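You operate a simulated robot arm through the tools that you are given. There is no shell and no other tool. Be economical: measure what you need, move in short steps, check, and stop when the job is done.

The job below is to be done with a simulated two-armed robot. You get a single attempt, and the scene is never put back.

JOB
Push both plugs into the green board, set its switches as the plate shows and test-run the rollers.
Fine: plug in with the power off, each plug in the socket with its letter; the lamp must go green; power off at the end.

Only the result counts: the job must be done as asked and must still hold three seconds after the hand-in. Knocking over, shifting, dropping, spilling or breaking anything else fails it.

ROBOT AND FRAMES
Two 7-joint arms with two-finger parallel grippers on one trunk that stands fixed in place. Base frame: the origin is at the foot of the trunk, x ahead of it, y to its left, z up. Units: cm, degrees, N and s.
The left shoulder is at [12.4, 17.1, 116.2], the right one opposite. With the tool pointing down near the work surface each hand reaches from about 44 to 92 cm from the base axis, measured 20 degrees to its own side. Payload 4.4 kg a hand.
The TCP of each hand is the grasp point between the finger pads, 2.3 cm short of the fingertips. In the tool frame z runs along the fingers and y along their closing line. Largest opening 9.4 cm; finger width 3.8, thickness 1; the body of the gripper, 5.4 by 9.6 cm, starts 3.9 cm behind the TCP.
Orientation is that of the tool frame in the base frame, as a unit quaternion [x, y, z, w]. With the fingers straight down and closing along the base's y, the tool's x points along the base's -x, its y along +y and its z along -z.

CONTROLS
- The arms move only by the tool servo_tool. It takes "left_plan", "right_plan" or both (then of equal length, played together; a hand with none holds still); each is a list of rows, each a list of 6 numbers: the shift along the base's x, y, z in units of 20 mm (1.0 is 20 mm), then the turn, a rotation vector about the base's x, y, z in units of 6 degrees (1.0 is 6 degrees). In form: [[dx, dy, dz, wx, wy, wz], ...]. A call has 1 to 20 rows; each row shifts and turns the commanded pose from where the row before left it. "left_claw" and "right_claw" are, for a hand that has rows, the closure, from 0 (fully open) to 1 (shut), set as the call begins (left out, the last holds). A call with a number of a shift or a turn outside -1 to 1 is refused whole. Rows are played at 5 a second. More than 5 cm and 8.6 degrees between two rows, or a gripper value outside its range, and nothing of the call is played. A pose out of reach is approached as far as the arm can. The call stops where the force on the tool passes 40 N (or 10 N more than at its start, if that is more) or the arm is blocked; 0.2 s more then pass. The fingers move at their own pace (about 7.2 cm/s each) and stop on an object; they squeeze with about 34 N. The grip force told is the motor's: it shows also when the fingers shut on nothing. Time passes only in rows, and 0.2 s behind the last, so rows that do not move let the fingers close. It gives the time, the measured TCP pose, the force on the tool (base axes), the opening and the grip force at its end, in the units of the frame above (readings bear some noise), with the torque about the TCP (base axes, N m) and any sound that the robot's microphone picked up.
- Cameras (640 x 400 px; columns grow to the right, rows downward): "scene" is now at [23.81, -2.28, 131.53]; the picture's right is [-0.26, -0.97, 0.00], its down [-0.46, 0.12, -0.88] and it looks along [0.85, -0.23, -0.47] (base axes); focal length 233 px, centre (320, 200). "left" rides on the left gripper at [8.7, -1.6, -7.4] in its tool frame; the picture's right is [0.18, 0.98, 0.00], its down [-0.58, 0.11, -0.81] and it looks along [-0.79, 0.15, 0.59] (tool axes); focal length 243 px, centre (320, 200). "right" rides on the right gripper at [8.7, 1.6, -7.4] in its tool frame; the picture's right is [-0.18, 0.98, 0.00], its down [-0.58, -0.11, -0.81] and it looks along [-0.79, -0.15, 0.59] (tool axes); focal length 243 px, centre (320, 200).
- snapshot(camera): a new picture of that camera. It takes no simulated time.
- slide_trunk(by): slides the trunk up (or, below 0, down) by that many cm; the arms and the scene camera ride with it, the base frame stays. It gives what a move gives, with no picture.
- head_to(pan, tilt): turns the head with the scene camera to pan (to the left, within 80 degrees either way) and tilt (down, from -29 to 69), counted from straight ahead of the robot. It gives what a move gives.
- probe_pixels(camera, pixels): for up to 12 pixels [column, row] of the newest picture of that camera ("zoom" is the newest enlarged one), the place [x, y, z] in the base frame of the surface seen there, good to about 0.2 cm. It takes no simulated time.
- close_up(camera, box): a new picture of the part [left, top, right, bottom] of that camera's present view, enlarged. It takes no simulated time.
- finish_job(): hands the job in; it is judged then, once.

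Keep the steps short. Do not move on a guess: measure, check each grasp and each placing, and mend mistakes. In all there are 80 turns and 56 pictures (those below and enlarged ones count). Leave the grippers open and the arms clear of the work at the hand-in unless told otherwise, and finish with a single line.

The tools are called as a command line: name --argument value ..., lists and objects as JSON in quotes. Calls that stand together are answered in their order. servo_tool: Moves the arms, as the interface text tells. Its arguments: {"type":"object","properties":{"left_plan":{"type":"array","items":{"type":"array","items":{"type":"number"}}},"left_claw":{"type":"number"},"right_plan":{"type":"array","items":{"type":"array","items":{"type":"number"}}},"right_claw":{"type":"number"}},"required":[]} The other tools are called the same way: slide_trunk (by) slides the trunk up or down; head_to (pan, tilt) turns the head that bears the scene camera; snapshot (camera) takes a picture; probe_pixels (camera, pixels) gives the place of the surface under pixels of a picture; close_up (camera, box) takes an enlarged picture of a part of a camera's view; finish_job () hands the job in.

At the start:

```text
time_s: 0.0
left_tool_pos: [63.01, 8.81, 117.8]
left_ee_rot: [-0.001, 1.0, 0.0, 0.0]
left_force: [0.5, -0.2, 0.5]
left_ft_torque: [0.01, 0.01, -0.01]
left_finger_gap: 9.41
left_finger_force: 0.1
right_tool_pos: [41.37, -33.13, 121.73]
right_ee_rot: [0.0, 1.0, 0.001, -0.001]
right_force: [0.3, -0.1, 0.2]
right_ft_torque: [0.0, 0.03, -0.05]
right_finger_gap: 9.4
right_finger_force: 0.1
trunk travel left (down, up): [-17.5, 21.3]
head pan, tilt: [-15.1, 28.2]
```

scene: 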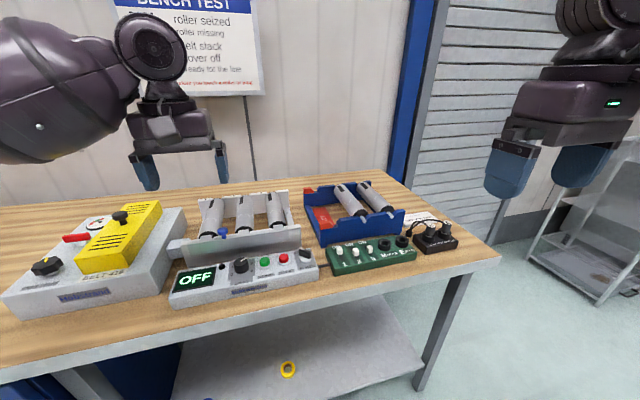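
right: 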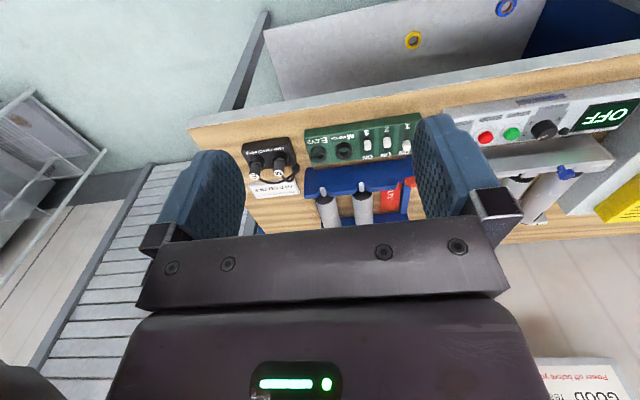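
left: 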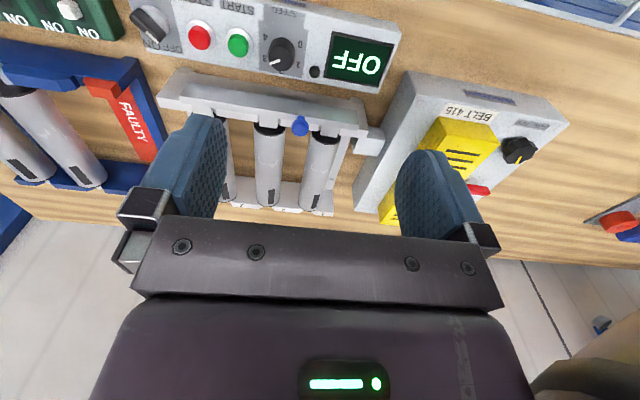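

I see a bench with a belt box, a console (OFF), a green board and two plugs in a holder. I will enlarge the board, console and placard first.

close_up --camera "scene" --box '[300, 170, 500, 295]'

close_up --camera "scene" --box '[160, 180, 330, 310]'

close_up --camera "scene" --box '[100, 0, 280, 110]'

```text
3.20 times, centred on (400, 232) of scene
```

zoom: 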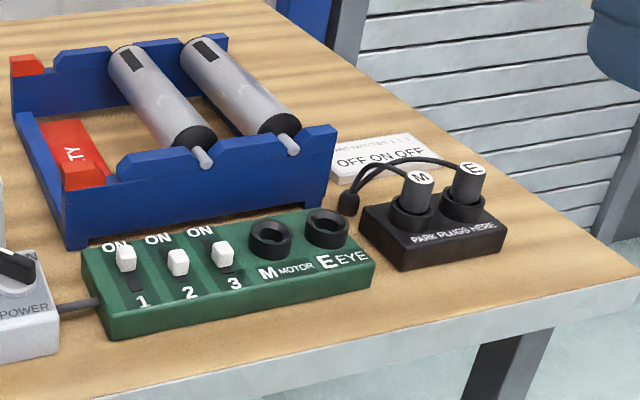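

```text
3.08 times, centred on (245, 245) of scene
```

zoom: 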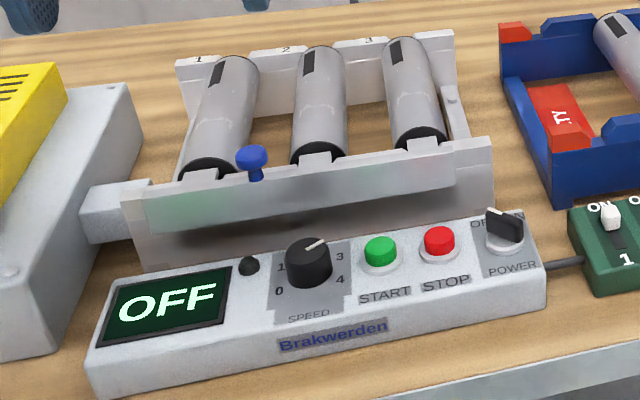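

```text
3.56 times, centred on (190, 55) of scene
```

zoom: 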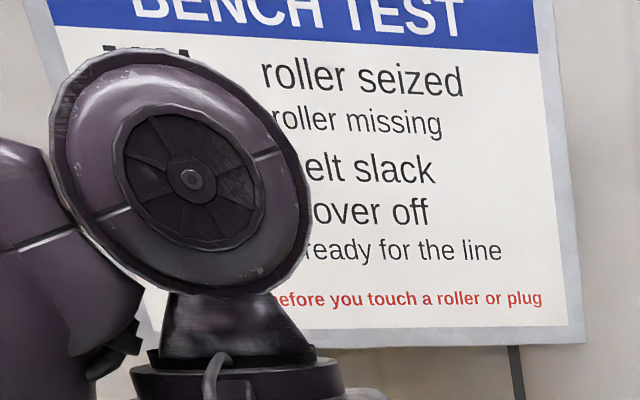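

The plate seems to read OFF ON OFF; I'll enlarge plate and switches further, and view the poster.

close_up --camera "scene" --box '[395, 205, 459, 245]'

close_up --camera "scene" --box '[320, 225, 424, 290]'

```text
10.00 times, centred on (427, 225) of scene
```

zoom: 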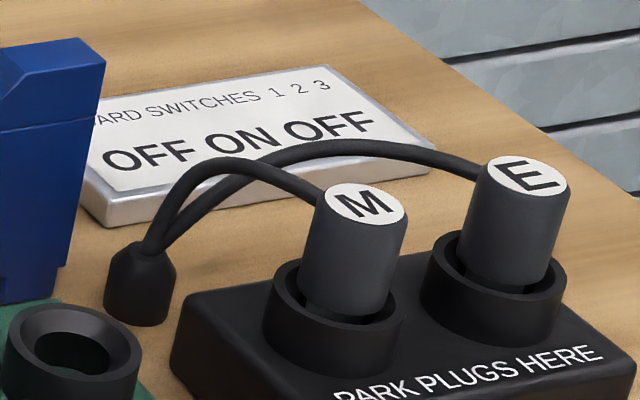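

```text
6.15 times, centred on (372, 258) of scene
```

zoom: 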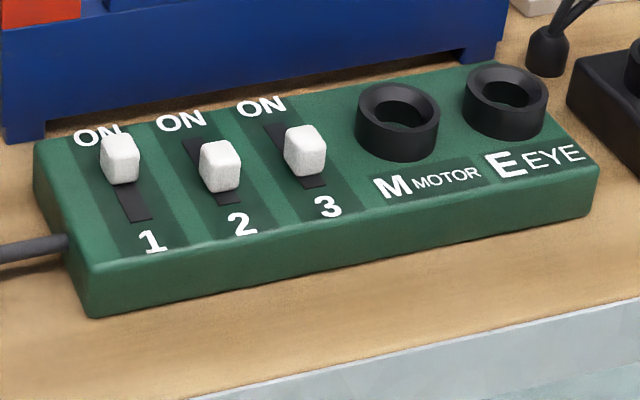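

Switch 1 is ON, 2 and 3 look OFF (to verify from above). Now I measure knobs, sockets and plugs.

probe_pixels --camera "zoom" --pixels '[[120, 140], [220, 152], [303, 135], [400, 95], [400, 140], [503, 72], [503, 115], [40, 150], [95, 265], [595, 155], [490, 70], [330, 350]]'

close_up --camera "scene" --box '[400, 205, 464, 255]'

```text
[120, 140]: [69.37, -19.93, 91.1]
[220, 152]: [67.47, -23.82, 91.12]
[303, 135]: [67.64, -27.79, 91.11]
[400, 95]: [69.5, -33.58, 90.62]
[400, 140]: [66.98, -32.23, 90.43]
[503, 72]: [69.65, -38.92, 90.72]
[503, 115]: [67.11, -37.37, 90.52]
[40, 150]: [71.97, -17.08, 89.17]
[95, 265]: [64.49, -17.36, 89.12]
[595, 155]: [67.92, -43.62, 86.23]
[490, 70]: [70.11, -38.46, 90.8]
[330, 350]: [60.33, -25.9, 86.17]
```

```text
8.00 times, centred on (432, 230) of scene
```

zoom: 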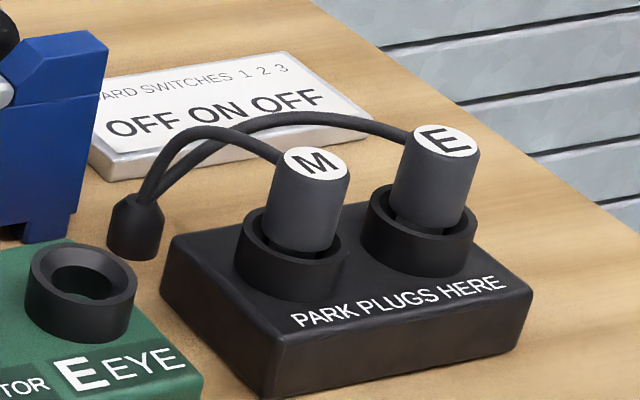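

Now the plugs' positions.

probe_pixels --camera "zoom" --pixels '[[316, 163], [292, 160], [343, 170], [446, 141], [419, 137], [475, 150], [300, 275], [430, 240], [300, 215], [135, 215], [400, 340], [300, 118]]'

close_up --camera "scene" --box '[170, 235, 330, 310]'

```text
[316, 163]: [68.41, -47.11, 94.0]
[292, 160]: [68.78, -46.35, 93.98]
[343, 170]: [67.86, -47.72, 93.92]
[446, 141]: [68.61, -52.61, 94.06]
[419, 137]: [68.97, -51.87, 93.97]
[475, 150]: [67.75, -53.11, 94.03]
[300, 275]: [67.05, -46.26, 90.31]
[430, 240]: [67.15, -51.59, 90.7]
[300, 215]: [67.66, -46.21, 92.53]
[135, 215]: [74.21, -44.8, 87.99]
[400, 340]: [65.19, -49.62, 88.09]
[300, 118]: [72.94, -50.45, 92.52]
```

```text
4.00 times, centred on (250, 272) of scene
```

zoom: 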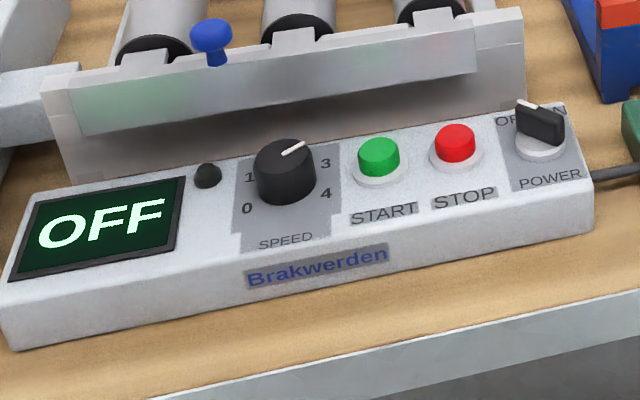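

I'll move the left arm leftwards to uncover the poster, and the right arm forward for a nearer look at the board.

servo_tool --left_plan '[[0, 1, 0, 0, 0, 0], [0, 1, 0, 0, 0, 0], [0, 1, 0, 0, 0, 0], [0, 1, 0, 0, 0, 0], [0, 1, 0, 0, 0, 0], [0, 1, 0, 0, 0, 0], [0, 1, 0, 0, 0, 0], [0, 1, 0, 0, 0, 0], [0, 1, 0, 0, 0, 0], [0, 1, 0, 0, 0, 0]]' --right_plan '[[1, 0, -0.5, 0, 0, 0], [1, 0, -0.5, 0, 0, 0], [1, 0, -0.5, 0, 0, 0], [1, 0, -0.5, 0, 0, 0], [1, 0, -0.5, 0, 0, 0], [1, 0, -0.5, 0, 0, 0], [1, 0, -0.5, 0, 0, 0], [0, 0, -1, 0, 0, 0], [0, 0, -1, 0, 0, 0], [0, 0, 0, 0, 0, 0]]'

head_to --pan 12 --tilt 28

snapshot --camera "scene"

snapshot --camera "right"

```text
time_s: 2.2
left_tool_pos: [62.83, 28.94, 117.89]
left_ee_rot: [-0.001, 1.0, -0.001, 0.001]
left_force: [-0.2, 0.2, -0.4]
left_ft_torque: [-0.03, -0.02, 0.0]
left_finger_gap: 9.4
left_finger_force: 0.0
right_tool_pos: [55.28, -33.03, 110.78]
right_ee_rot: [-0.001, 1.0, 0.0, 0.0]
right_force: [-0.5, 0.6, 0.3]
right_ft_torque: [-0.01, -0.03, -0.03]
right_finger_gap: 9.41
right_finger_force: 0.0
trunk travel left (down, up): [-17.5, 21.3]
head pan, tilt: [-15.1, 28.2]
```

```text
time_s: 3.1
left_tool_pos: [62.96, 28.85, 117.75]
left_ee_rot: [-0.001, 1.0, 0.0, -0.001]
left_force: [-0.8, 0.1, -0.7]
left_ft_torque: [-0.02, -0.01, -0.02]
left_finger_gap: 9.41
left_finger_force: 0.0
right_tool_pos: [55.4, -32.99, 110.61]
right_ee_rot: [0.0, 1.0, 0.0, -0.001]
right_force: [0.5, -0.3, -0.2]
right_ft_torque: [0.01, -0.01, 0.04]
right_finger_gap: 9.43
right_finger_force: 0.0
trunk travel left (down, up): [-17.5, 21.3]
head pan, tilt: [12.0, 28.0]
```

```text
45 pictures are left
```

scene: 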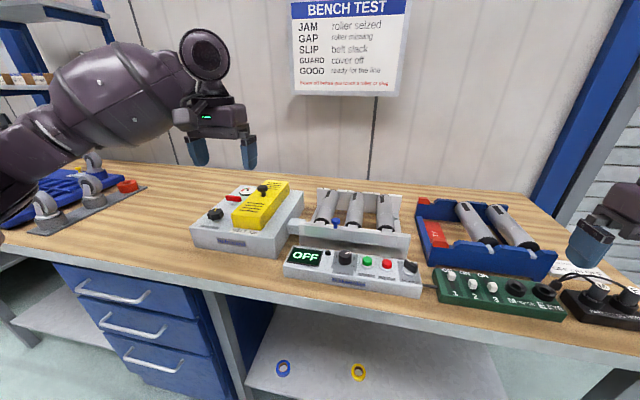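

```text
44 pictures are left
```

right: 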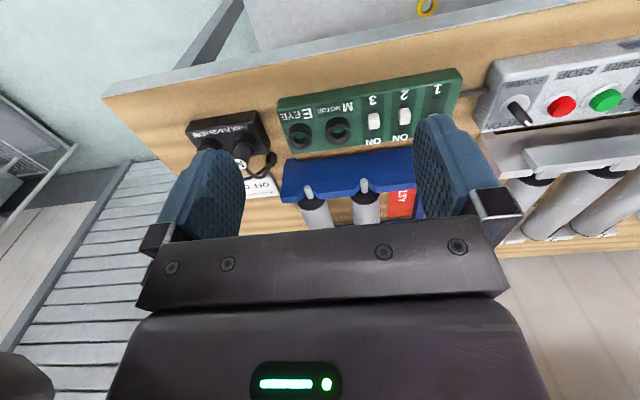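

Poster: JAM / GAP / SLIP / GUARD / GOOD. I'll zoom the belt box and roller frame, and the switches in the right camera.

close_up --camera "scene" --box '[185, 170, 313, 255]'

close_up --camera "scene" --box '[280, 180, 440, 300]'

close_up --camera "right" --box '[270, 65, 470, 165]'

```text
4.71 times, centred on (249, 212) of scene
```

zoom: 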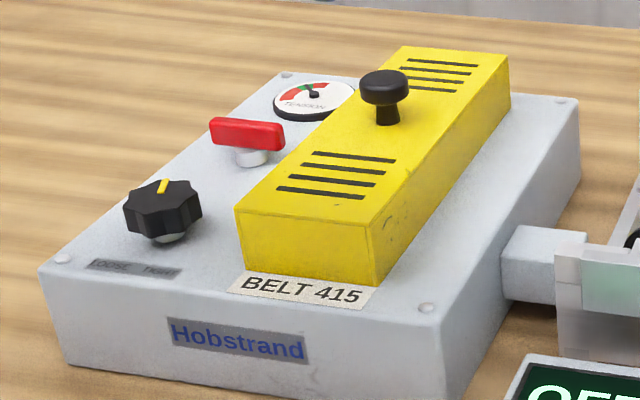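

```text
3.33 times, centred on (360, 240) of scene
```

zoom: 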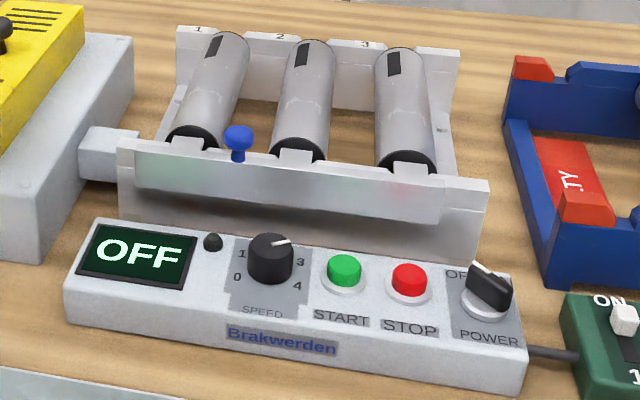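

```text
3.20 times, centred on (370, 115) of right
```

zoom: 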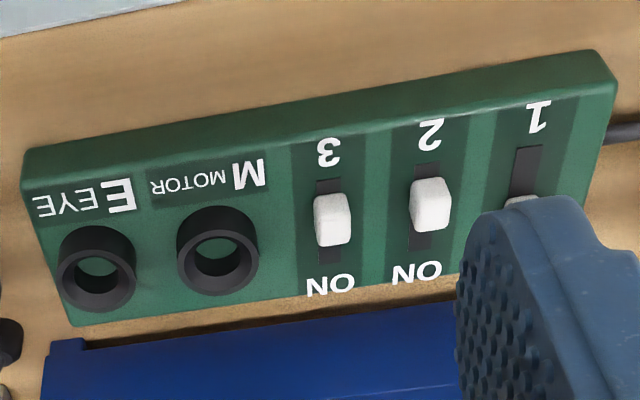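

I measure slot ends and knobs, and socket rims.

probe_pixels --camera "zoom" --pixels '[[529, 150], [428, 167], [422, 247], [328, 182], [330, 259], [430, 182], [332, 200], [175, 252], [252, 248], [218, 212], [222, 290], [331, 240]]'

probe_pixels --camera "right" --pixels '[[301, 122], [301, 149], [289, 137], [312, 134], [340, 118], [340, 145], [326, 131], [351, 129]]'

```text
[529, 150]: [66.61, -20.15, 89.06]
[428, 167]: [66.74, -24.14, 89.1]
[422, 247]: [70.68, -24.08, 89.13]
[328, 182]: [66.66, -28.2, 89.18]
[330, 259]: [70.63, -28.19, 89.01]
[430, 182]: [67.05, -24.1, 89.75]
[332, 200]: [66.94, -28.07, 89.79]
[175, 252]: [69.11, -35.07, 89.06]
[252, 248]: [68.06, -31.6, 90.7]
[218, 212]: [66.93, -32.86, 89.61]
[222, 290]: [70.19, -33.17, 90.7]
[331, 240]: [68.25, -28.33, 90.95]
```

```text
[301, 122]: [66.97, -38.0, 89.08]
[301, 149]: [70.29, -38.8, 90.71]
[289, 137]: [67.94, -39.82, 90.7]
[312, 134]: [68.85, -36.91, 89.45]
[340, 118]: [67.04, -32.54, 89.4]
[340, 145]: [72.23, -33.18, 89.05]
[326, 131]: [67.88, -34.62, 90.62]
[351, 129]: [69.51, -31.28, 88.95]
```

Switch 1 is ON (x≈69.6), 2 and 3 OFF (x≈67.6). The slot centres are y −20.15, −24.1, −28.2. I check the tray clearance and console parts in the scene picture.

probe_pixels --camera "scene" --pixels '[[435, 245], [495, 255], [550, 255], [478, 225], [490, 243], [450, 273], [408, 265], [403, 263], [415, 269], [367, 260], [386, 264], [345, 256]]'

```text
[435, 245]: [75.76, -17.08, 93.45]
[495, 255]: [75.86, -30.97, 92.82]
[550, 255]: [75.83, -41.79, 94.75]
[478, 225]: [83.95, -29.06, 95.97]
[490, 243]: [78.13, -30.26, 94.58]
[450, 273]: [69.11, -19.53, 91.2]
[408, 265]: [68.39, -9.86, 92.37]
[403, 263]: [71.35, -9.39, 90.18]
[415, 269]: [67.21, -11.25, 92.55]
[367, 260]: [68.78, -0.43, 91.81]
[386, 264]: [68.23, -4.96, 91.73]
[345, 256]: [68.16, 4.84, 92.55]
```

Tray front wall is at x≈75.8, clear. I bring the right hand above knob 1 with fingers at ~3.2 cm opening.

servo_tool --right_plan '[[1, 0.92, 0, 0, 0, 0], [1, 0.92, 0, 0, 0, 0], [1, 0.92, 0, 0, 0, 0], [1, 0.92, 0, 0, 0, 0], [1, 0.92, 0, 0, 0, 0], [1, 0.92, 0, 0, 0, 0], [1, 0.92, 0, 0, 0, 0], [0, 0, -1, 0, 0, 0], [0, 0, -1, 0, 0, 0], [0, 0, -1, 0, 0, 0], [0, 0, -1, 0, 0, 0], [0, 0, -1, 0, 0, 0], [0, 0, -1, 0, 0, 0], [0, 0, -1, 0, 0, 0], [0, 0, 0, 0, 0, 0]]' --right_claw 0.66

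snapshot --camera "right"

```text
time_s: 6.3
left_tool_pos: [62.97, 28.97, 117.91]
left_ee_rot: [-0.001, 1.0, 0.0, 0.0]
left_force: [-0.2, -0.1, -0.2]
left_ft_torque: [-0.01, 0.0, 0.05]
left_finger_gap: 9.4
left_finger_force: 0.1
right_tool_pos: [69.3, -20.14, 96.59]
right_ee_rot: [-0.001, 1.0, 0.001, 0.0]
right_force: [0.5, 0.0, 0.2]
right_ft_torque: [0.03, 0.0, 0.01]
right_finger_gap: 3.19
right_finger_force: 0.0
trunk travel left (down, up): [-17.5, 21.3]
head pan, tilt: [12.0, 28.0]
```

```text
40 pictures are left
```

right: 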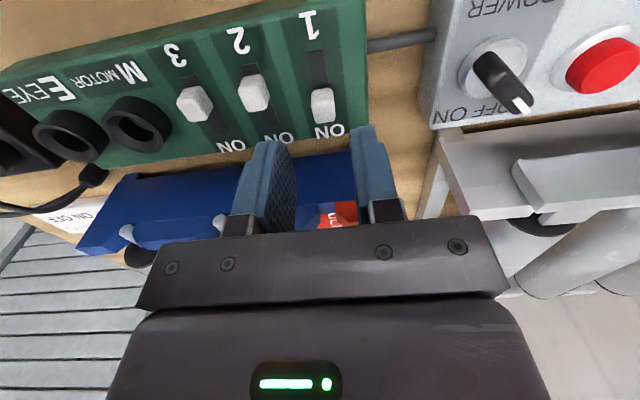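

Good view. I measure the knobs and socket rims precisely here.

probe_pixels --camera "right" --pixels '[[322, 100], [313, 104], [331, 101], [254, 93], [195, 103], [105, 128], [171, 132], [140, 152], [135, 100], [34, 140], [102, 138], [65, 112]]'

close_up --camera "right" --box '[0, 60, 180, 180]'

```text
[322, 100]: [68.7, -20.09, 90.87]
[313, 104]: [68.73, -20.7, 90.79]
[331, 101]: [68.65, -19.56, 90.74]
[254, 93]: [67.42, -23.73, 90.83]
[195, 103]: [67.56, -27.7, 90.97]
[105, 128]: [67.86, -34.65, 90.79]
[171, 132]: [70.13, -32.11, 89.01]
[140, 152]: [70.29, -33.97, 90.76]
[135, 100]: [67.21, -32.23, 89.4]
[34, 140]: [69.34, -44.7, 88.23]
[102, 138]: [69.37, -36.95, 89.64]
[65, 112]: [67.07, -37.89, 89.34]
```

```text
3.33 times, centred on (90, 120) of right
```

zoom: 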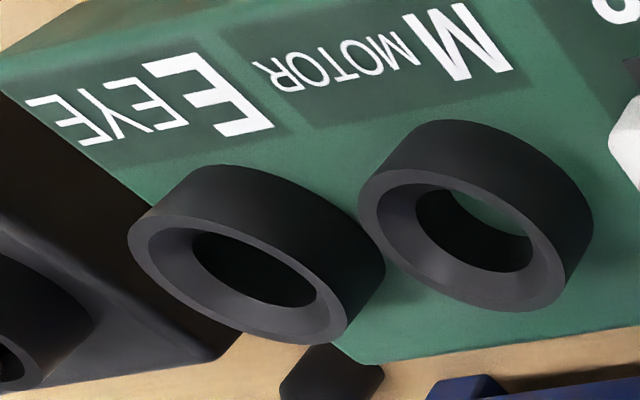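

Knob 1 lies at y −20.1, between the fingers. I descend to z 91.8, then close.

servo_tool --right_plan '[[0, 0, -0.8, 0, 0, 0], [0, 0, -0.8, 0, 0, 0], [0, 0, -0.8, 0, 0, 0], [0, 0, 0, 0, 0, 0]]'

servo_tool --right_plan '[[0, 0, 0, 0, 0, 0], [0, 0, 0, 0, 0, 0], [0, 0, 0, 0, 0, 0]]' --right_claw 1

```text
time_s: 7.3
left_tool_pos: [62.92, 29.02, 117.8]
left_ee_rot: [-0.002, 1.0, -0.001, 0.0]
left_force: [-0.1, 0.2, -0.6]
left_ft_torque: [0.01, 0.0, -0.02]
left_finger_gap: 9.4
left_finger_force: 0.1
right_tool_pos: [69.43, -20.29, 91.92]
right_ee_rot: [0.0, 1.0, 0.0, 0.0]
right_force: [0.4, 0.4, 0.6]
right_ft_torque: [0.0, 0.03, 0.02]
right_finger_gap: 3.21
right_finger_force: 0.0
trunk travel left (down, up): [-17.5, 21.3]
head pan, tilt: [12.0, 28.0]
```

```text
time_s: 8.1
left_tool_pos: [62.89, 29.12, 117.81]
left_ee_rot: [-0.001, 1.0, 0.0, -0.001]
left_force: [0.5, -0.2, 0.9]
left_ft_torque: [-0.02, 0.04, 0.0]
left_finger_gap: 9.41
left_finger_force: 0.0
right_tool_pos: [69.26, -20.01, 91.93]
right_ee_rot: [-0.001, 1.0, 0.0, -0.001]
right_force: [-0.3, 16.4, -2.4]
right_ft_torque: [0.3, -0.18, 0.0]
right_finger_gap: 1.31
right_finger_force: 45.5
trunk travel left (down, up): [-17.5, 21.3]
head pan, tilt: [12.0, 28.0]
```

Gripped (1.31 cm) with some side load; I ease toward +y and slide it 2 cm to −x.

servo_tool --right_plan '[[0, 0.08, 0, 0, 0, 0], [-0.3, 0, 0, 0, 0, 0], [-0.3, 0, 0, 0, 0, 0], [-0.3, 0, 0, 0, 0, 0], [-0.1, 0, 0, 0, 0, 0], [0, 0, 0, 0, 0, 0]]'

```text
time_s: 9.5
left_tool_pos: [63.22, 29.1, 117.72]
left_ee_rot: [-0.001, 1.0, 0.0, -0.001]
left_force: [0.5, 0.1, 0.4]
left_ft_torque: [-0.02, 0.0, 0.03]
left_finger_gap: 9.4
left_finger_force: 0.1
right_tool_pos: [67.63, -19.89, 91.72]
right_ee_rot: [0.001, 1.0, 0.0, 0.002]
right_force: [23.1, 7.7, 0.9]
right_ft_torque: [0.16, -0.75, 0.01]
right_finger_gap: 1.32
right_finger_force: 44.8
trunk travel left (down, up): [-17.5, 21.3]
head pan, tilt: [12.0, 28.0]
```

It met the end stop (23 N) after 1.65 cm. I release, lift, and go over knob 2, and look.

servo_tool --right_plan '[[0.1, 0, 0, 0, 0, 0], [0, 0, 0, 0, 0, 0], [0, 0, 0.8, 0, 0, 0], [0, 0, 0.8, 0, 0, 0], [0, 0, 0.8, 0, 0, 0], [0, -1, 0, 0, 0, 0], [0, -0.95, 0, 0, 0, 0], [0, 0, 0, 0, 0, 0]]' --right_claw 0.66

snapshot --camera "right"

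```text
time_s: 11.3
left_tool_pos: [62.92, 28.87, 117.81]
left_ee_rot: [0.0, 1.0, 0.0, 0.001]
left_force: [0.2, -0.4, 0.3]
left_ft_torque: [-0.01, 0.0, 0.0]
left_finger_gap: 9.4
left_finger_force: 0.1
right_tool_pos: [67.69, -23.85, 96.68]
right_ee_rot: [0.0, 1.0, 0.0, -0.001]
right_force: [0.2, -0.1, 0.0]
right_ft_torque: [0.0, -0.02, 0.01]
right_finger_gap: 3.21
right_finger_force: 0.1
trunk travel left (down, up): [-17.5, 21.3]
head pan, tilt: [12.0, 28.0]
```

```text
38 pictures are left
```

right: 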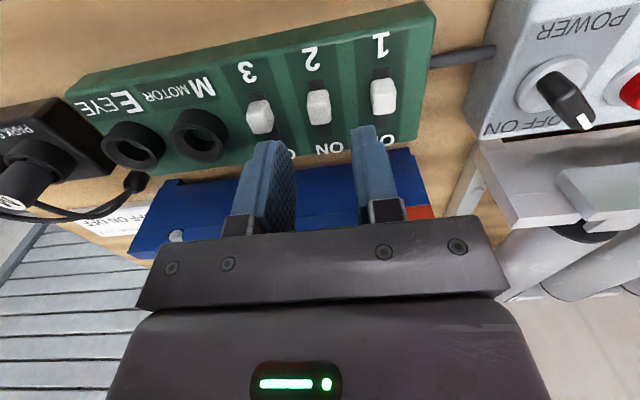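

Switch 1 is now OFF, in line with 3. Knob 2 (318,107) sits between the fingers; I descend and close, then slide +x.

servo_tool --right_plan '[[0, 0, -0.8, 0, 0, 0], [0, 0, -0.8, 0, 0, 0], [0, 0, -0.8, 0, 0, 0], [0, 0, 0, 0, 0, 0]]'

servo_tool --right_plan '[[0, 0, 0, 0, 0, 0], [0, 0, 0, 0, 0, 0], [0, 0, 0, 0, 0, 0]]' --right_claw 1

servo_tool --right_plan '[[0.3, 0, 0, 0, 0, 0], [0.3, 0, 0, 0, 0, 0], [0.3, 0, 0, 0, 0, 0], [0.1, 0, 0, 0, 0, 0], [0, 0, 0, 0, 0, 0]]'

```text
time_s: 12.3
left_tool_pos: [62.9, 28.95, 117.89]
left_ee_rot: [0.0, 1.0, 0.0, 0.0]
left_force: [1.3, 0.8, 0.7]
left_ft_torque: [0.01, 0.03, 0.02]
left_finger_gap: 9.4
left_finger_force: 0.1
right_tool_pos: [67.68, -23.97, 91.84]
right_ee_rot: [0.0, 1.0, 0.0, 0.0]
right_force: [0.2, 0.0, 0.0]
right_ft_torque: [0.0, 0.0, -0.01]
right_finger_gap: 3.2
right_finger_force: 0.1
trunk travel left (down, up): [-17.5, 21.3]
head pan, tilt: [12.0, 28.0]
```

```text
time_s: 13.1
left_tool_pos: [62.98, 28.91, 117.79]
left_ee_rot: [-0.001, 1.0, 0.0, 0.0]
left_force: [1.0, 0.0, -1.2]
left_ft_torque: [0.0, 0.0, -0.01]
left_finger_gap: 9.39
left_finger_force: 0.2
right_tool_pos: [67.58, -24.1, 91.78]
right_ee_rot: [-0.001, 1.0, 0.0, -0.001]
right_force: [-0.8, -4.1, 0.5]
right_ft_torque: [-0.03, -0.02, 0.0]
right_finger_gap: 1.29
right_finger_force: 45.3
trunk travel left (down, up): [-17.5, 21.3]
head pan, tilt: [12.0, 28.0]
```

```text
time_s: 14.3
left_tool_pos: [62.88, 28.92, 118.01]
left_ee_rot: [-0.002, 1.0, 0.0, 0.001]
left_force: [-1.0, -0.8, 1.0]
left_ft_torque: [0.0, -0.03, -0.01]
left_finger_gap: 9.37
left_finger_force: 0.0
right_tool_pos: [69.29, -24.03, 91.74]
right_ee_rot: [-0.001, 1.0, 0.001, -0.003]
right_force: [-23.1, -8.1, 0.3]
right_ft_torque: [-0.12, 0.79, 0.0]
right_finger_gap: 1.29
right_finger_force: 44.9
trunk travel left (down, up): [-17.5, 21.3]
head pan, tilt: [12.0, 28.0]
```

Switch 2 hit its ON stop. I release, lift, and move right for a good look at sockets and plugs.

servo_tool --right_plan '[[-0.1, 0, 0, 0, 0, 0], [0, 0, 0, 0, 0, 0], [0, 0, 1, 0, 0, 0], [0, 0, 1, 0, 0, 0], [0, 0, 1, 0, 0, 0], [0, 0, 1, 0, 0, 0], [-0.5, -1, 0.4, 0, 0, 0], [-0.5, -1, 0, 0, 0, 0], [-0.5, -1, 0, 0, 0, 0], [-0.5, -1, 0, 0, 0, 0], [0, -1, 0, 0, 0, 0], [0, -1, 0, 0, 0, 0], [0, -1, 0, 0, 0, 0], [0, -1, 0, 0, 0, 0], [0, 0, 0, 0, 0, 0]]' --right_claw 0.57

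snapshot --camera "right"

```text
time_s: 17.5
left_tool_pos: [62.99, 28.95, 117.73]
left_ee_rot: [-0.001, 1.0, 0.0, 0.001]
left_force: [-0.3, 0.0, -0.9]
left_ft_torque: [0.0, -0.01, 0.0]
left_finger_gap: 9.41
left_finger_force: 0.1
right_tool_pos: [65.34, -39.99, 100.48]
right_ee_rot: [0.0, 1.0, 0.001, -0.001]
right_force: [0.2, 0.8, 0.4]
right_ft_torque: [0.01, -0.01, -0.01]
right_finger_gap: 4.03
right_finger_force: 0.1
trunk travel left (down, up): [-17.5, 21.3]
head pan, tilt: [12.0, 28.0]
```

```text
37 pictures are left
```

right: 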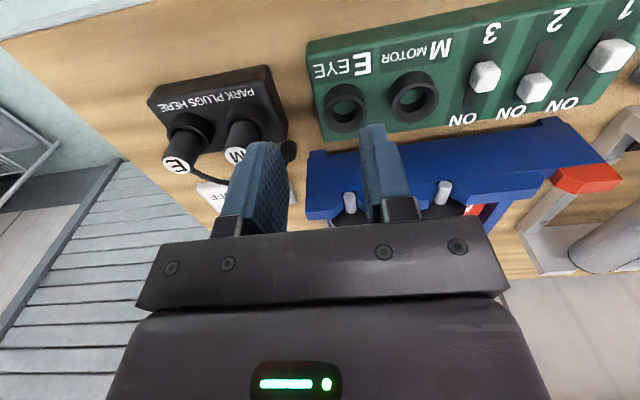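

Switches read 1 OFF, 2 ON, 3 OFF. Now enlarge the sockets and plugs.

close_up --camera "right" --box '[310, 60, 450, 140]'

```text
4.57 times, centred on (380, 100) of right
```

zoom: 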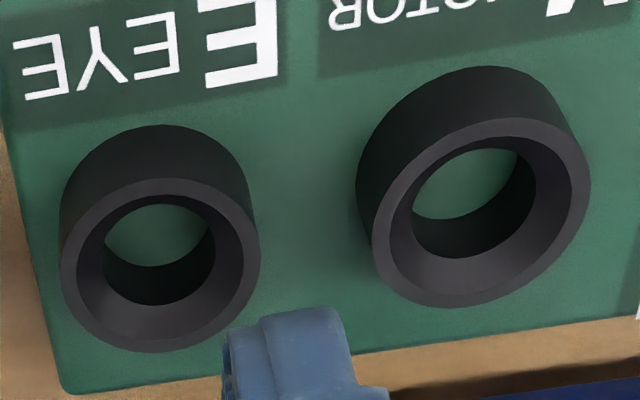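

probe_pixels --camera "zoom" --pixels '[[68, 270], [252, 260], [158, 186], [158, 345], [100, 212], [225, 318], [384, 230], [583, 190], [495, 124], [463, 300], [410, 165], [555, 260]]'

close_up --camera "right" --box '[140, 90, 300, 190]'

```text
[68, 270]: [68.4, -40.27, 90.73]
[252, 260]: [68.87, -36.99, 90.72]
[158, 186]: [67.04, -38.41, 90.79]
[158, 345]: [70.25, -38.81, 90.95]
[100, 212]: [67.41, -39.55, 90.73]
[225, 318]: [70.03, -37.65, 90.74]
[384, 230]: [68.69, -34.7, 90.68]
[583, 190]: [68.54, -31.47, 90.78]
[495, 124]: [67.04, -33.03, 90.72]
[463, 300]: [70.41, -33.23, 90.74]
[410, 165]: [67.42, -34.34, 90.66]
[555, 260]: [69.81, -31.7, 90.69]
```

```text
4.00 times, centred on (220, 140) of right
```

zoom: 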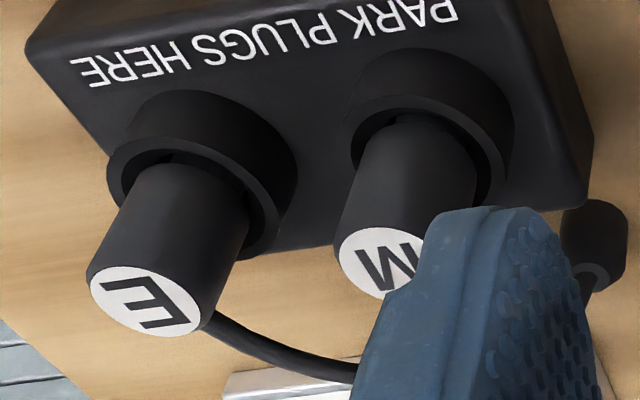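

probe_pixels --camera "zoom" --pixels '[[93, 285], [198, 318], [120, 270], [170, 332], [145, 300], [340, 248], [375, 232], [110, 165], [190, 153], [270, 215], [235, 150], [410, 100]]'

```text
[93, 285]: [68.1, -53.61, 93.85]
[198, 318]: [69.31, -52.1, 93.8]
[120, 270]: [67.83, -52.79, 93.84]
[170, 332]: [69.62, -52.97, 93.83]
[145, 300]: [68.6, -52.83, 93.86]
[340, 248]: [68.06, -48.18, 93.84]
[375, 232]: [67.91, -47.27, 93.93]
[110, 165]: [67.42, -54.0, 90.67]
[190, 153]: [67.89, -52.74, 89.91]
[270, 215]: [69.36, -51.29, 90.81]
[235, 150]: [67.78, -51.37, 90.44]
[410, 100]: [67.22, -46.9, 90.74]
```

Centres: socket E (68.67,−38.62), socket M (68.67,−33.05), plug E (68.68,−52.83), tops at 93.85. I go over plug E and descend with fingers flanking it (y grip, slightly toward −x to spare the cable).

servo_tool --right_plan '[[0.157, -0.916, 0, 0, 0, 0], [0.157, -0.916, 0, 0, 0, 0], [0.157, -0.916, 0, 0, 0, 0], [0.157, -0.916, 0, 0, 0, 0], [0.157, -0.916, 0, 0, 0, 0], [0.157, -0.916, 0, 0, 0, 0], [0.157, -0.916, 0, 0, 0, 0], [0, 0, 0, 0, 0, 0], [0, 0, -0.8, 0, 0, 0], [0, 0, -0.8, 0, 0, 0], [0, 0, -0.8, 0, 0, 0], [0, 0, -0.8, 0, 0, 0], [0, 0, -0.2, 0, 0, 0], [0, 0, 0, 0, 0, 0]]'

snapshot --camera "right"

```text
time_s: 20.5
left_tool_pos: [62.95, 28.98, 117.74]
left_ee_rot: [-0.001, 1.0, 0.0, 0.0]
left_force: [-0.3, 0.3, -0.2]
left_ft_torque: [0.04, -0.02, 0.03]
left_finger_gap: 9.41
left_finger_force: 0.1
right_tool_pos: [67.63, -52.71, 93.78]
right_ee_rot: [0.0, 1.0, 0.0, -0.001]
right_force: [-0.3, -0.3, -0.1]
right_ft_torque: [0.01, -0.01, -0.04]
right_finger_gap: 4.05
right_finger_force: 0.1
trunk travel left (down, up): [-17.5, 21.3]
head pan, tilt: [12.0, 28.0]
```

```text
34 pictures are left
```

right: 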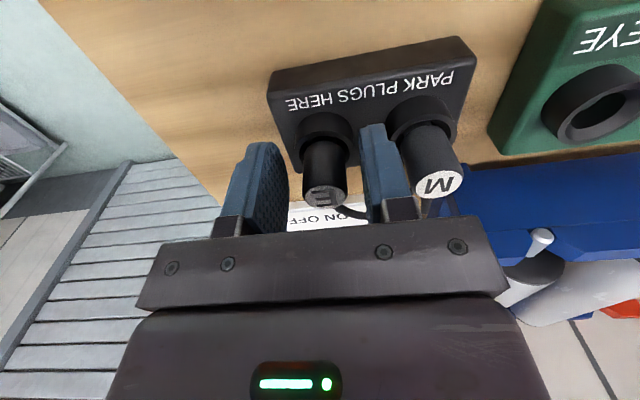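

Plug E is between the pads, cable passes beyond them. Lower 0.3 and close, then check load.

servo_tool --right_plan '[[0, 0, -0.1, 0, 0, 0], [0, 0, 0, 0, 0, 0], [0, 0, 0, 0, 0, 0], [0, 0, 0, 0, 0, 0]]' --right_claw 1

```text
time_s: 21.5
left_tool_pos: [62.77, 29.01, 117.8]
left_ee_rot: [-0.002, 1.0, 0.0, -0.001]
left_force: [0.6, 0.5, 0.1]
left_ft_torque: [0.02, 0.03, -0.01]
left_finger_gap: 9.42
left_finger_force: 0.0
right_tool_pos: [67.57, -52.76, 93.74]
right_ee_rot: [0.0, 1.0, 0.0, 0.0]
right_force: [1.6, 0.5, 5.8]
right_ft_torque: [0.06, -0.16, 0.01]
right_finger_gap: 2.24
right_finger_force: 34.1
trunk travel left (down, up): [-17.5, 21.3]
head pan, tilt: [12.0, 28.0]
```

Gripped at 2.24 cm with little side load. I pull up slowly.

servo_tool --right_plan '[[0, 0, 0.3, 0, 0, 0], [0, 0, 0.3, 0, 0, 0], [0, 0, 0.4, 0, 0, 0], [0, 0, 0.5, 0, 0, 0], [0, 0, 0.5, 0, 0, 0], [0, 0, 0.5, 0, 0, 0], [0, 0, 0, 0, 0, 0]]'

head_to --pan -24 --tilt 34

snapshot --camera "scene"

```text
time_s: 23.1
left_tool_pos: [63.0, 28.95, 117.73]
left_ee_rot: [0.0, 1.0, 0.0, 0.0]
left_force: [0.3, -0.9, -0.8]
left_ft_torque: [0.01, 0.01, -0.01]
left_finger_gap: 9.41
left_finger_force: 0.1
right_tool_pos: [67.6, -52.73, 98.53]
right_ee_rot: [0.0, 1.0, 0.0, 0.0]
right_force: [0.3, -0.6, -1.0]
right_ft_torque: [0.0, 0.01, 0.01]
right_finger_gap: 2.27
right_finger_force: 34.2
trunk travel left (down, up): [-17.5, 21.3]
head pan, tilt: [12.0, 28.0]
```

```text
time_s: 24.1
left_tool_pos: [62.96, 28.97, 117.76]
left_ee_rot: [0.0, 1.0, -0.001, 0.001]
left_force: [0.3, 0.5, 0.4]
left_ft_torque: [0.0, 0.0, 0.03]
left_finger_gap: 9.42
left_finger_force: 0.1
right_tool_pos: [67.61, -52.67, 98.62]
right_ee_rot: [0.0, 1.0, 0.001, -0.001]
right_force: [0.4, 0.3, -1.1]
right_ft_torque: [0.03, -0.03, 0.0]
right_finger_gap: 2.27
right_finger_force: 33.8
trunk travel left (down, up): [-17.5, 21.3]
head pan, tilt: [-24.0, 34.0]
```

```text
33 pictures are left
```

scene: 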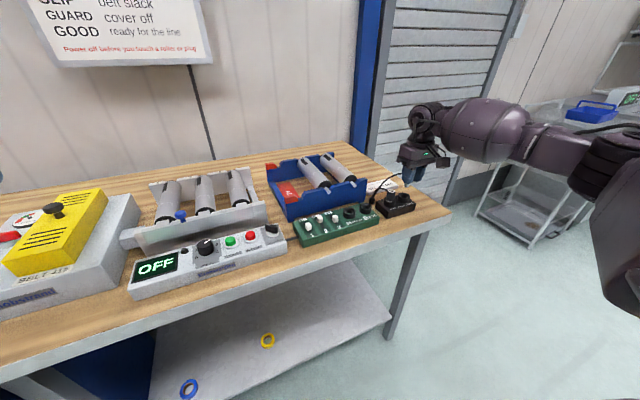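

close_up --camera "scene" --box '[350, 140, 478, 220]'

```text
5.00 times, centred on (414, 180) of scene
```

zoom: 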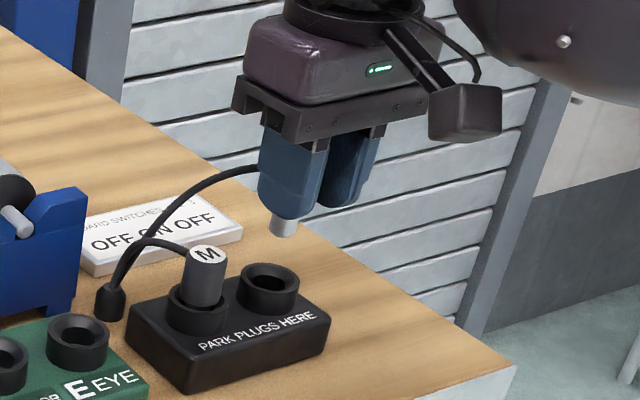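

The metal pin shows under the pads at (283,225). I measure its tip and clearance to M's top.

probe_pixels --camera "zoom" --pixels '[[284, 234], [284, 225], [274, 228], [294, 228], [205, 252], [190, 250], [222, 260], [230, 180]]'

```text
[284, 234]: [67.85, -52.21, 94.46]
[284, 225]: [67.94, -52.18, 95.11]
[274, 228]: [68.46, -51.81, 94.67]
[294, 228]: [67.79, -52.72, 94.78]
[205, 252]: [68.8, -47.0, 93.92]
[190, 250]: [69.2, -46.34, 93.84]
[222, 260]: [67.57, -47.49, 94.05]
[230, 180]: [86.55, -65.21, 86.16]
```

Pin tip ≈94.3, M's top 93.95: I raise 2 cm more, move +y 14.2 cm over socket E, and lower to just above it.

servo_tool --right_plan '[[0, 0, 1, 0, 0, 0], [0, 0.8875, 0, 0, 0, 0], [0, 0.8875, 0, 0, 0, 0], [0, 0.8875, 0, 0, 0, 0], [0, 0.8875, 0, 0, 0, 0], [0, 0.8875, 0, 0, 0, 0], [0, 0.8875, 0, 0, 0, 0], [0, 0.8875, 0, 0, 0, 0], [0, 0.8875, 0, 0, 0, 0], [0, 0, 0, 0, 0, 0], [0, 0, -1, 0, 0, 0], [0, 0, -1, 0, 0, 0], [0, 0, 0, 0, 0, 0]]'

close_up --camera "scene" --box '[310, 150, 438, 230]'

close_up --camera "right" --box '[200, 50, 440, 210]'

```text
time_s: 26.9
left_tool_pos: [62.95, 29.04, 117.83]
left_ee_rot: [-0.001, 1.0, 0.0, 0.0]
left_force: [-0.5, -0.6, 0.4]
left_ft_torque: [-0.01, 0.02, 0.01]
left_finger_gap: 9.42
left_finger_force: 0.0
right_tool_pos: [67.51, -38.45, 96.58]
right_ee_rot: [0.0, 1.0, 0.0, 0.0]
right_force: [0.5, -0.5, -0.5]
right_ft_torque: [0.01, 0.0, -0.01]
right_finger_gap: 2.25
right_finger_force: 34.6
trunk travel left (down, up): [-17.5, 21.3]
head pan, tilt: [-24.0, 34.0]
```

```text
5.00 times, centred on (374, 190) of scene
```

zoom: 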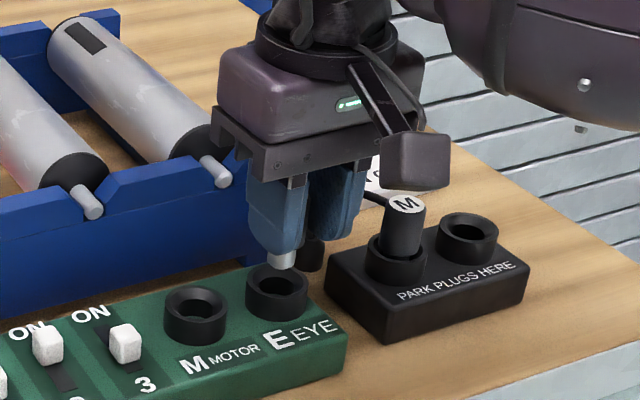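

```text
2.50 times, centred on (320, 130) of right
```

zoom: 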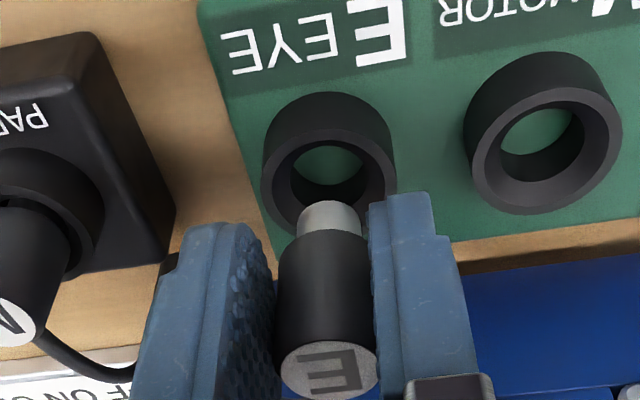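

I measure plug cap and socket rim in the same picture to check alignment.

probe_pixels --camera "zoom" --pixels '[[268, 185], [391, 180], [328, 138], [284, 300], [327, 290], [370, 300], [304, 225], [330, 222], [357, 225], [330, 347], [330, 395], [330, 370]]'

```text
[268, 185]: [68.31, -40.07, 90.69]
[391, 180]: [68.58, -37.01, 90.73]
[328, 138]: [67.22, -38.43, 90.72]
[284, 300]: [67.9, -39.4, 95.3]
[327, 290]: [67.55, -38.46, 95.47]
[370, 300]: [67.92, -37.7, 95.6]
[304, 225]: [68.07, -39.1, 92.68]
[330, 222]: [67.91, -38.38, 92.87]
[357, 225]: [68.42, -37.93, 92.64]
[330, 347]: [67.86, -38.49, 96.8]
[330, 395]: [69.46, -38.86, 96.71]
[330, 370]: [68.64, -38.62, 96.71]
```

Aligned within 1 mm in both axes. I lower slowly, watching the force.

servo_tool --right_plan '[[0, 0, -0.4, 0, 0, 0], [0, 0, -0.4, 0, 0, 0], [0, 0, -0.2, 0, 0, 0], [0, 0, -0.2, 0, 0, 0], [0, 0, -0.1, 0, 0, 0], [0, 0, -0.1, 0, 0, 0], [0, 0, 0, 0, 0, 0]]'

```text
time_s: 28.5
left_tool_pos: [62.99, 28.95, 117.85]
left_ee_rot: [-0.001, 1.0, 0.0, 0.001]
left_force: [0.0, -0.1, -0.5]
left_ft_torque: [0.02, -0.02, -0.02]
left_finger_gap: 9.42
left_finger_force: 0.1
right_tool_pos: [67.55, -38.58, 93.72]
right_ee_rot: [0.0, 1.0, 0.0, -0.001]
right_force: [0.2, -0.4, -0.1]
right_ft_torque: [0.01, 0.03, -0.01]
right_finger_gap: 2.25
right_finger_force: 33.8
trunk travel left (down, up): [-17.5, 21.3]
head pan, tilt: [-24.0, 34.0]
```

No contact yet; fingertips are at 91.4, rim 90.7. Push 0.5 cm further in small steps.

servo_tool --right_plan '[[0, 0, -0.1, 0, 0, 0], [0, 0, -0.1, 0, 0, 0], [0, 0, -0.05, 0, 0, 0], [0, 0, 0, 0, 0, 0]]'

close_up --camera "right" --box '[200, 50, 440, 210]'

```text
time_s: 29.5
left_tool_pos: [62.81, 28.86, 117.95]
left_ee_rot: [-0.001, 1.0, -0.001, 0.001]
left_force: [0.3, -0.5, 0.0]
left_ft_torque: [0.0, 0.02, -0.02]
left_finger_gap: 9.39
left_finger_force: 0.0
right_tool_pos: [67.55, -38.5, 93.67]
right_ee_rot: [0.0, 1.0, 0.0, 0.003]
right_force: [1.6, -3.0, 18.0]
right_ft_torque: [-0.25, -0.3, -0.04]
right_finger_gap: 2.24
right_finger_force: 34.0
trunk travel left (down, up): [-17.5, 21.3]
head pan, tilt: [-24.0, 34.0]
```

```text
2.50 times, centred on (320, 130) of right
```

zoom: 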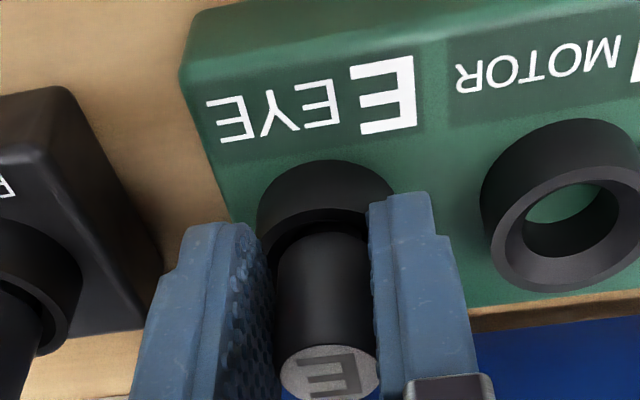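

Contact at 18 N with the top at about the same height as parked. I press further to feel for a seat.

servo_tool --right_plan '[[0, 0, -0.1, 0, 0, 0], [0, 0, -0.1, 0, 0, 0], [0, 0, 0, 0, 0, 0]]'

```text
time_s: 30.3
left_tool_pos: [62.73, 29.06, 117.79]
left_ee_rot: [0.0, 1.0, -0.001, 0.002]
left_force: [0.3, -0.5, -0.2]
left_ft_torque: [0.01, 0.0, -0.01]
left_finger_gap: 9.41
left_finger_force: 0.0
right_tool_pos: [67.52, -38.48, 93.28]
right_ee_rot: [0.0, 1.0, 0.0, 0.003]
right_force: [3.9, -6.1, 31.7]
right_ft_torque: [-0.49, -0.59, -0.08]
right_finger_gap: 2.27
right_finger_force: 33.9
trunk travel left (down, up): [-17.5, 21.3]
head pan, tilt: [-24.0, 34.0]
```

close_up --camera "right" --box '[200, 50, 440, 210]'

probe_pixels --camera "zoom" --pixels '[[330, 375], [310, 375], [350, 370], [330, 360], [560, 300], [310, 210]]'

```text
2.50 times, centred on (320, 130) of right
```

zoom: 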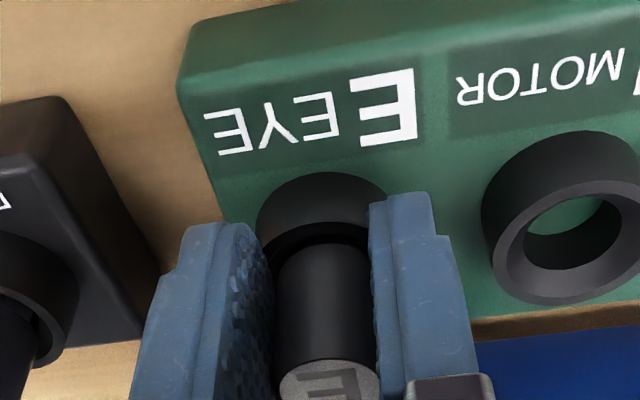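

```text
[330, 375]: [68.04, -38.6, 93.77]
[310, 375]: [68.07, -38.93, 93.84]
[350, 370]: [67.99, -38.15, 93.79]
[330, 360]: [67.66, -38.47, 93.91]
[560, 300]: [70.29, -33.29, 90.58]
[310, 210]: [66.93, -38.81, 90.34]
```

The plug top stays at 93.8 while the pads slip along it. I'll release, shut the fingers and press from the top. First open and rise.

servo_tool --right_plan '[[0, 0, 0.2, 0, 0, 0], [0, 0, 0, 0, 0, 0], [0, 0, 0.5, 0, 0, 0], [0, 0, 1, 0, 0, 0], [0, 0, 1, 0, 0, 0], [0.2, 0, 0, 0, 0, 0], [0, 0, 0, 0, 0, 0]]' --right_claw 0.57

close_up --camera "right" --box '[200, 50, 440, 210]'

close_up --camera "scene" --box '[320, 165, 416, 225]'

```text
time_s: 31.9
left_tool_pos: [62.88, 29.01, 117.83]
left_ee_rot: [0.0, 1.0, 0.0, 0.0]
left_force: [-0.2, 0.6, -0.6]
left_ft_torque: [0.03, -0.02, -0.01]
left_finger_gap: 9.41
left_finger_force: 0.0
right_tool_pos: [67.91, -38.51, 98.27]
right_ee_rot: [0.0, 1.0, 0.0, 0.0]
right_force: [0.6, -0.4, 0.7]
right_ft_torque: [-0.02, 0.02, 0.0]
right_finger_gap: 4.05
right_finger_force: 0.0
trunk travel left (down, up): [-17.5, 21.3]
head pan, tilt: [-24.0, 34.0]
```

```text
2.50 times, centred on (320, 130) of right
```

zoom: 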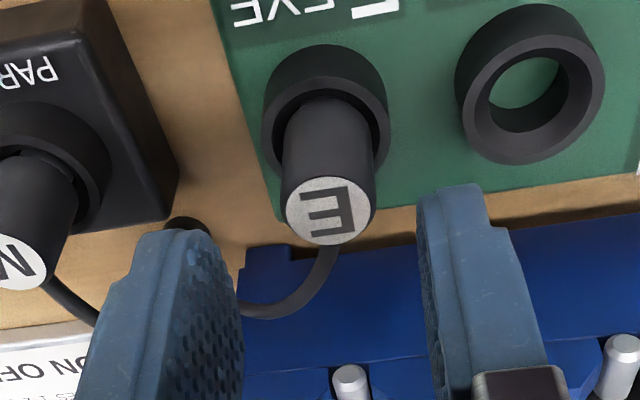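

```text
6.67 times, centred on (368, 195) of scene
```

zoom: 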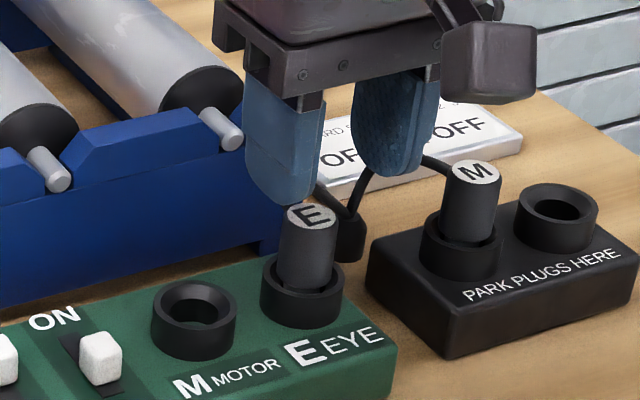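

E stands upright in its socket, about as in the park. I shut the fingers and press the cap from above.

servo_tool --right_plan '[[0.2, 0, 0, 0, 0, 0], [0, 0, 0, 0, 0, 0], [0, 0, 0, 0, 0, 0], [0, 0, -0.4, 0, 0, 0], [0, 0, -0.4, 0, 0, 0], [0, 0, -0.2, 0, 0, 0], [0, 0, -0.1, 0, 0, 0], [0, 0, -0.1, 0, 0, 0], [0, 0, -0.1, 0, 0, 0], [0, 0, -0.1, 0, 0, 0], [0, 0, 0, 0, 0, 0]]' --right_claw 1

```text
time_s: 34.3
left_tool_pos: [62.64, 29.12, 117.98]
left_ee_rot: [-0.001, 1.0, -0.002, 0.002]
left_force: [-0.3, 0.6, -0.4]
left_ft_torque: [0.01, 0.0, -0.01]
left_finger_gap: 9.41
left_finger_force: 0.1
right_tool_pos: [68.24, -38.4, 96.1]
right_ee_rot: [0.0, 1.0, 0.0, 0.004]
right_force: [0.3, -1.2, 28.6]
right_ft_torque: [-0.05, -0.18, -0.03]
right_finger_gap: 0.01
right_finger_force: 33.7
trunk travel left (down, up): [-17.5, 21.3]
head pan, tilt: [-24.0, 34.0]
```

At 28.6 N it holds at 93.8. Press up to the 40 N limit.

servo_tool --right_plan '[[0, 0, -0.1, 0, 0, 0], [0, 0, -0.1, 0, 0, 0], [0, 0, -0.1, 0, 0, 0], [0, 0, 0, 0, 0, 0]]'

```text
time_s: 34.9
left_tool_pos: [62.74, 28.97, 117.98]
left_ee_rot: [-0.001, 1.0, 0.0, -0.001]
left_force: [-0.6, 0.4, -0.5]
left_ft_torque: [0.03, 0.04, -0.02]
left_finger_gap: 9.38
left_finger_force: 0.1
right_tool_pos: [68.56, -38.4, 96.14]
right_ee_rot: [0.0, 1.0, 0.0, 0.007]
right_force: [-7.2, 0.5, 27.1]
right_ft_torque: [-0.02, 0.36, 0.03]
right_finger_gap: 0.0
right_finger_force: 33.7
trunk travel left (down, up): [-17.5, 21.3]
head pan, tilt: [-24.0, 34.0]
stopped in row 2 (right hand): the force on the tool passed its limit at 41 N (the readings are from after the stop); the commanded pose is now the measured one
```

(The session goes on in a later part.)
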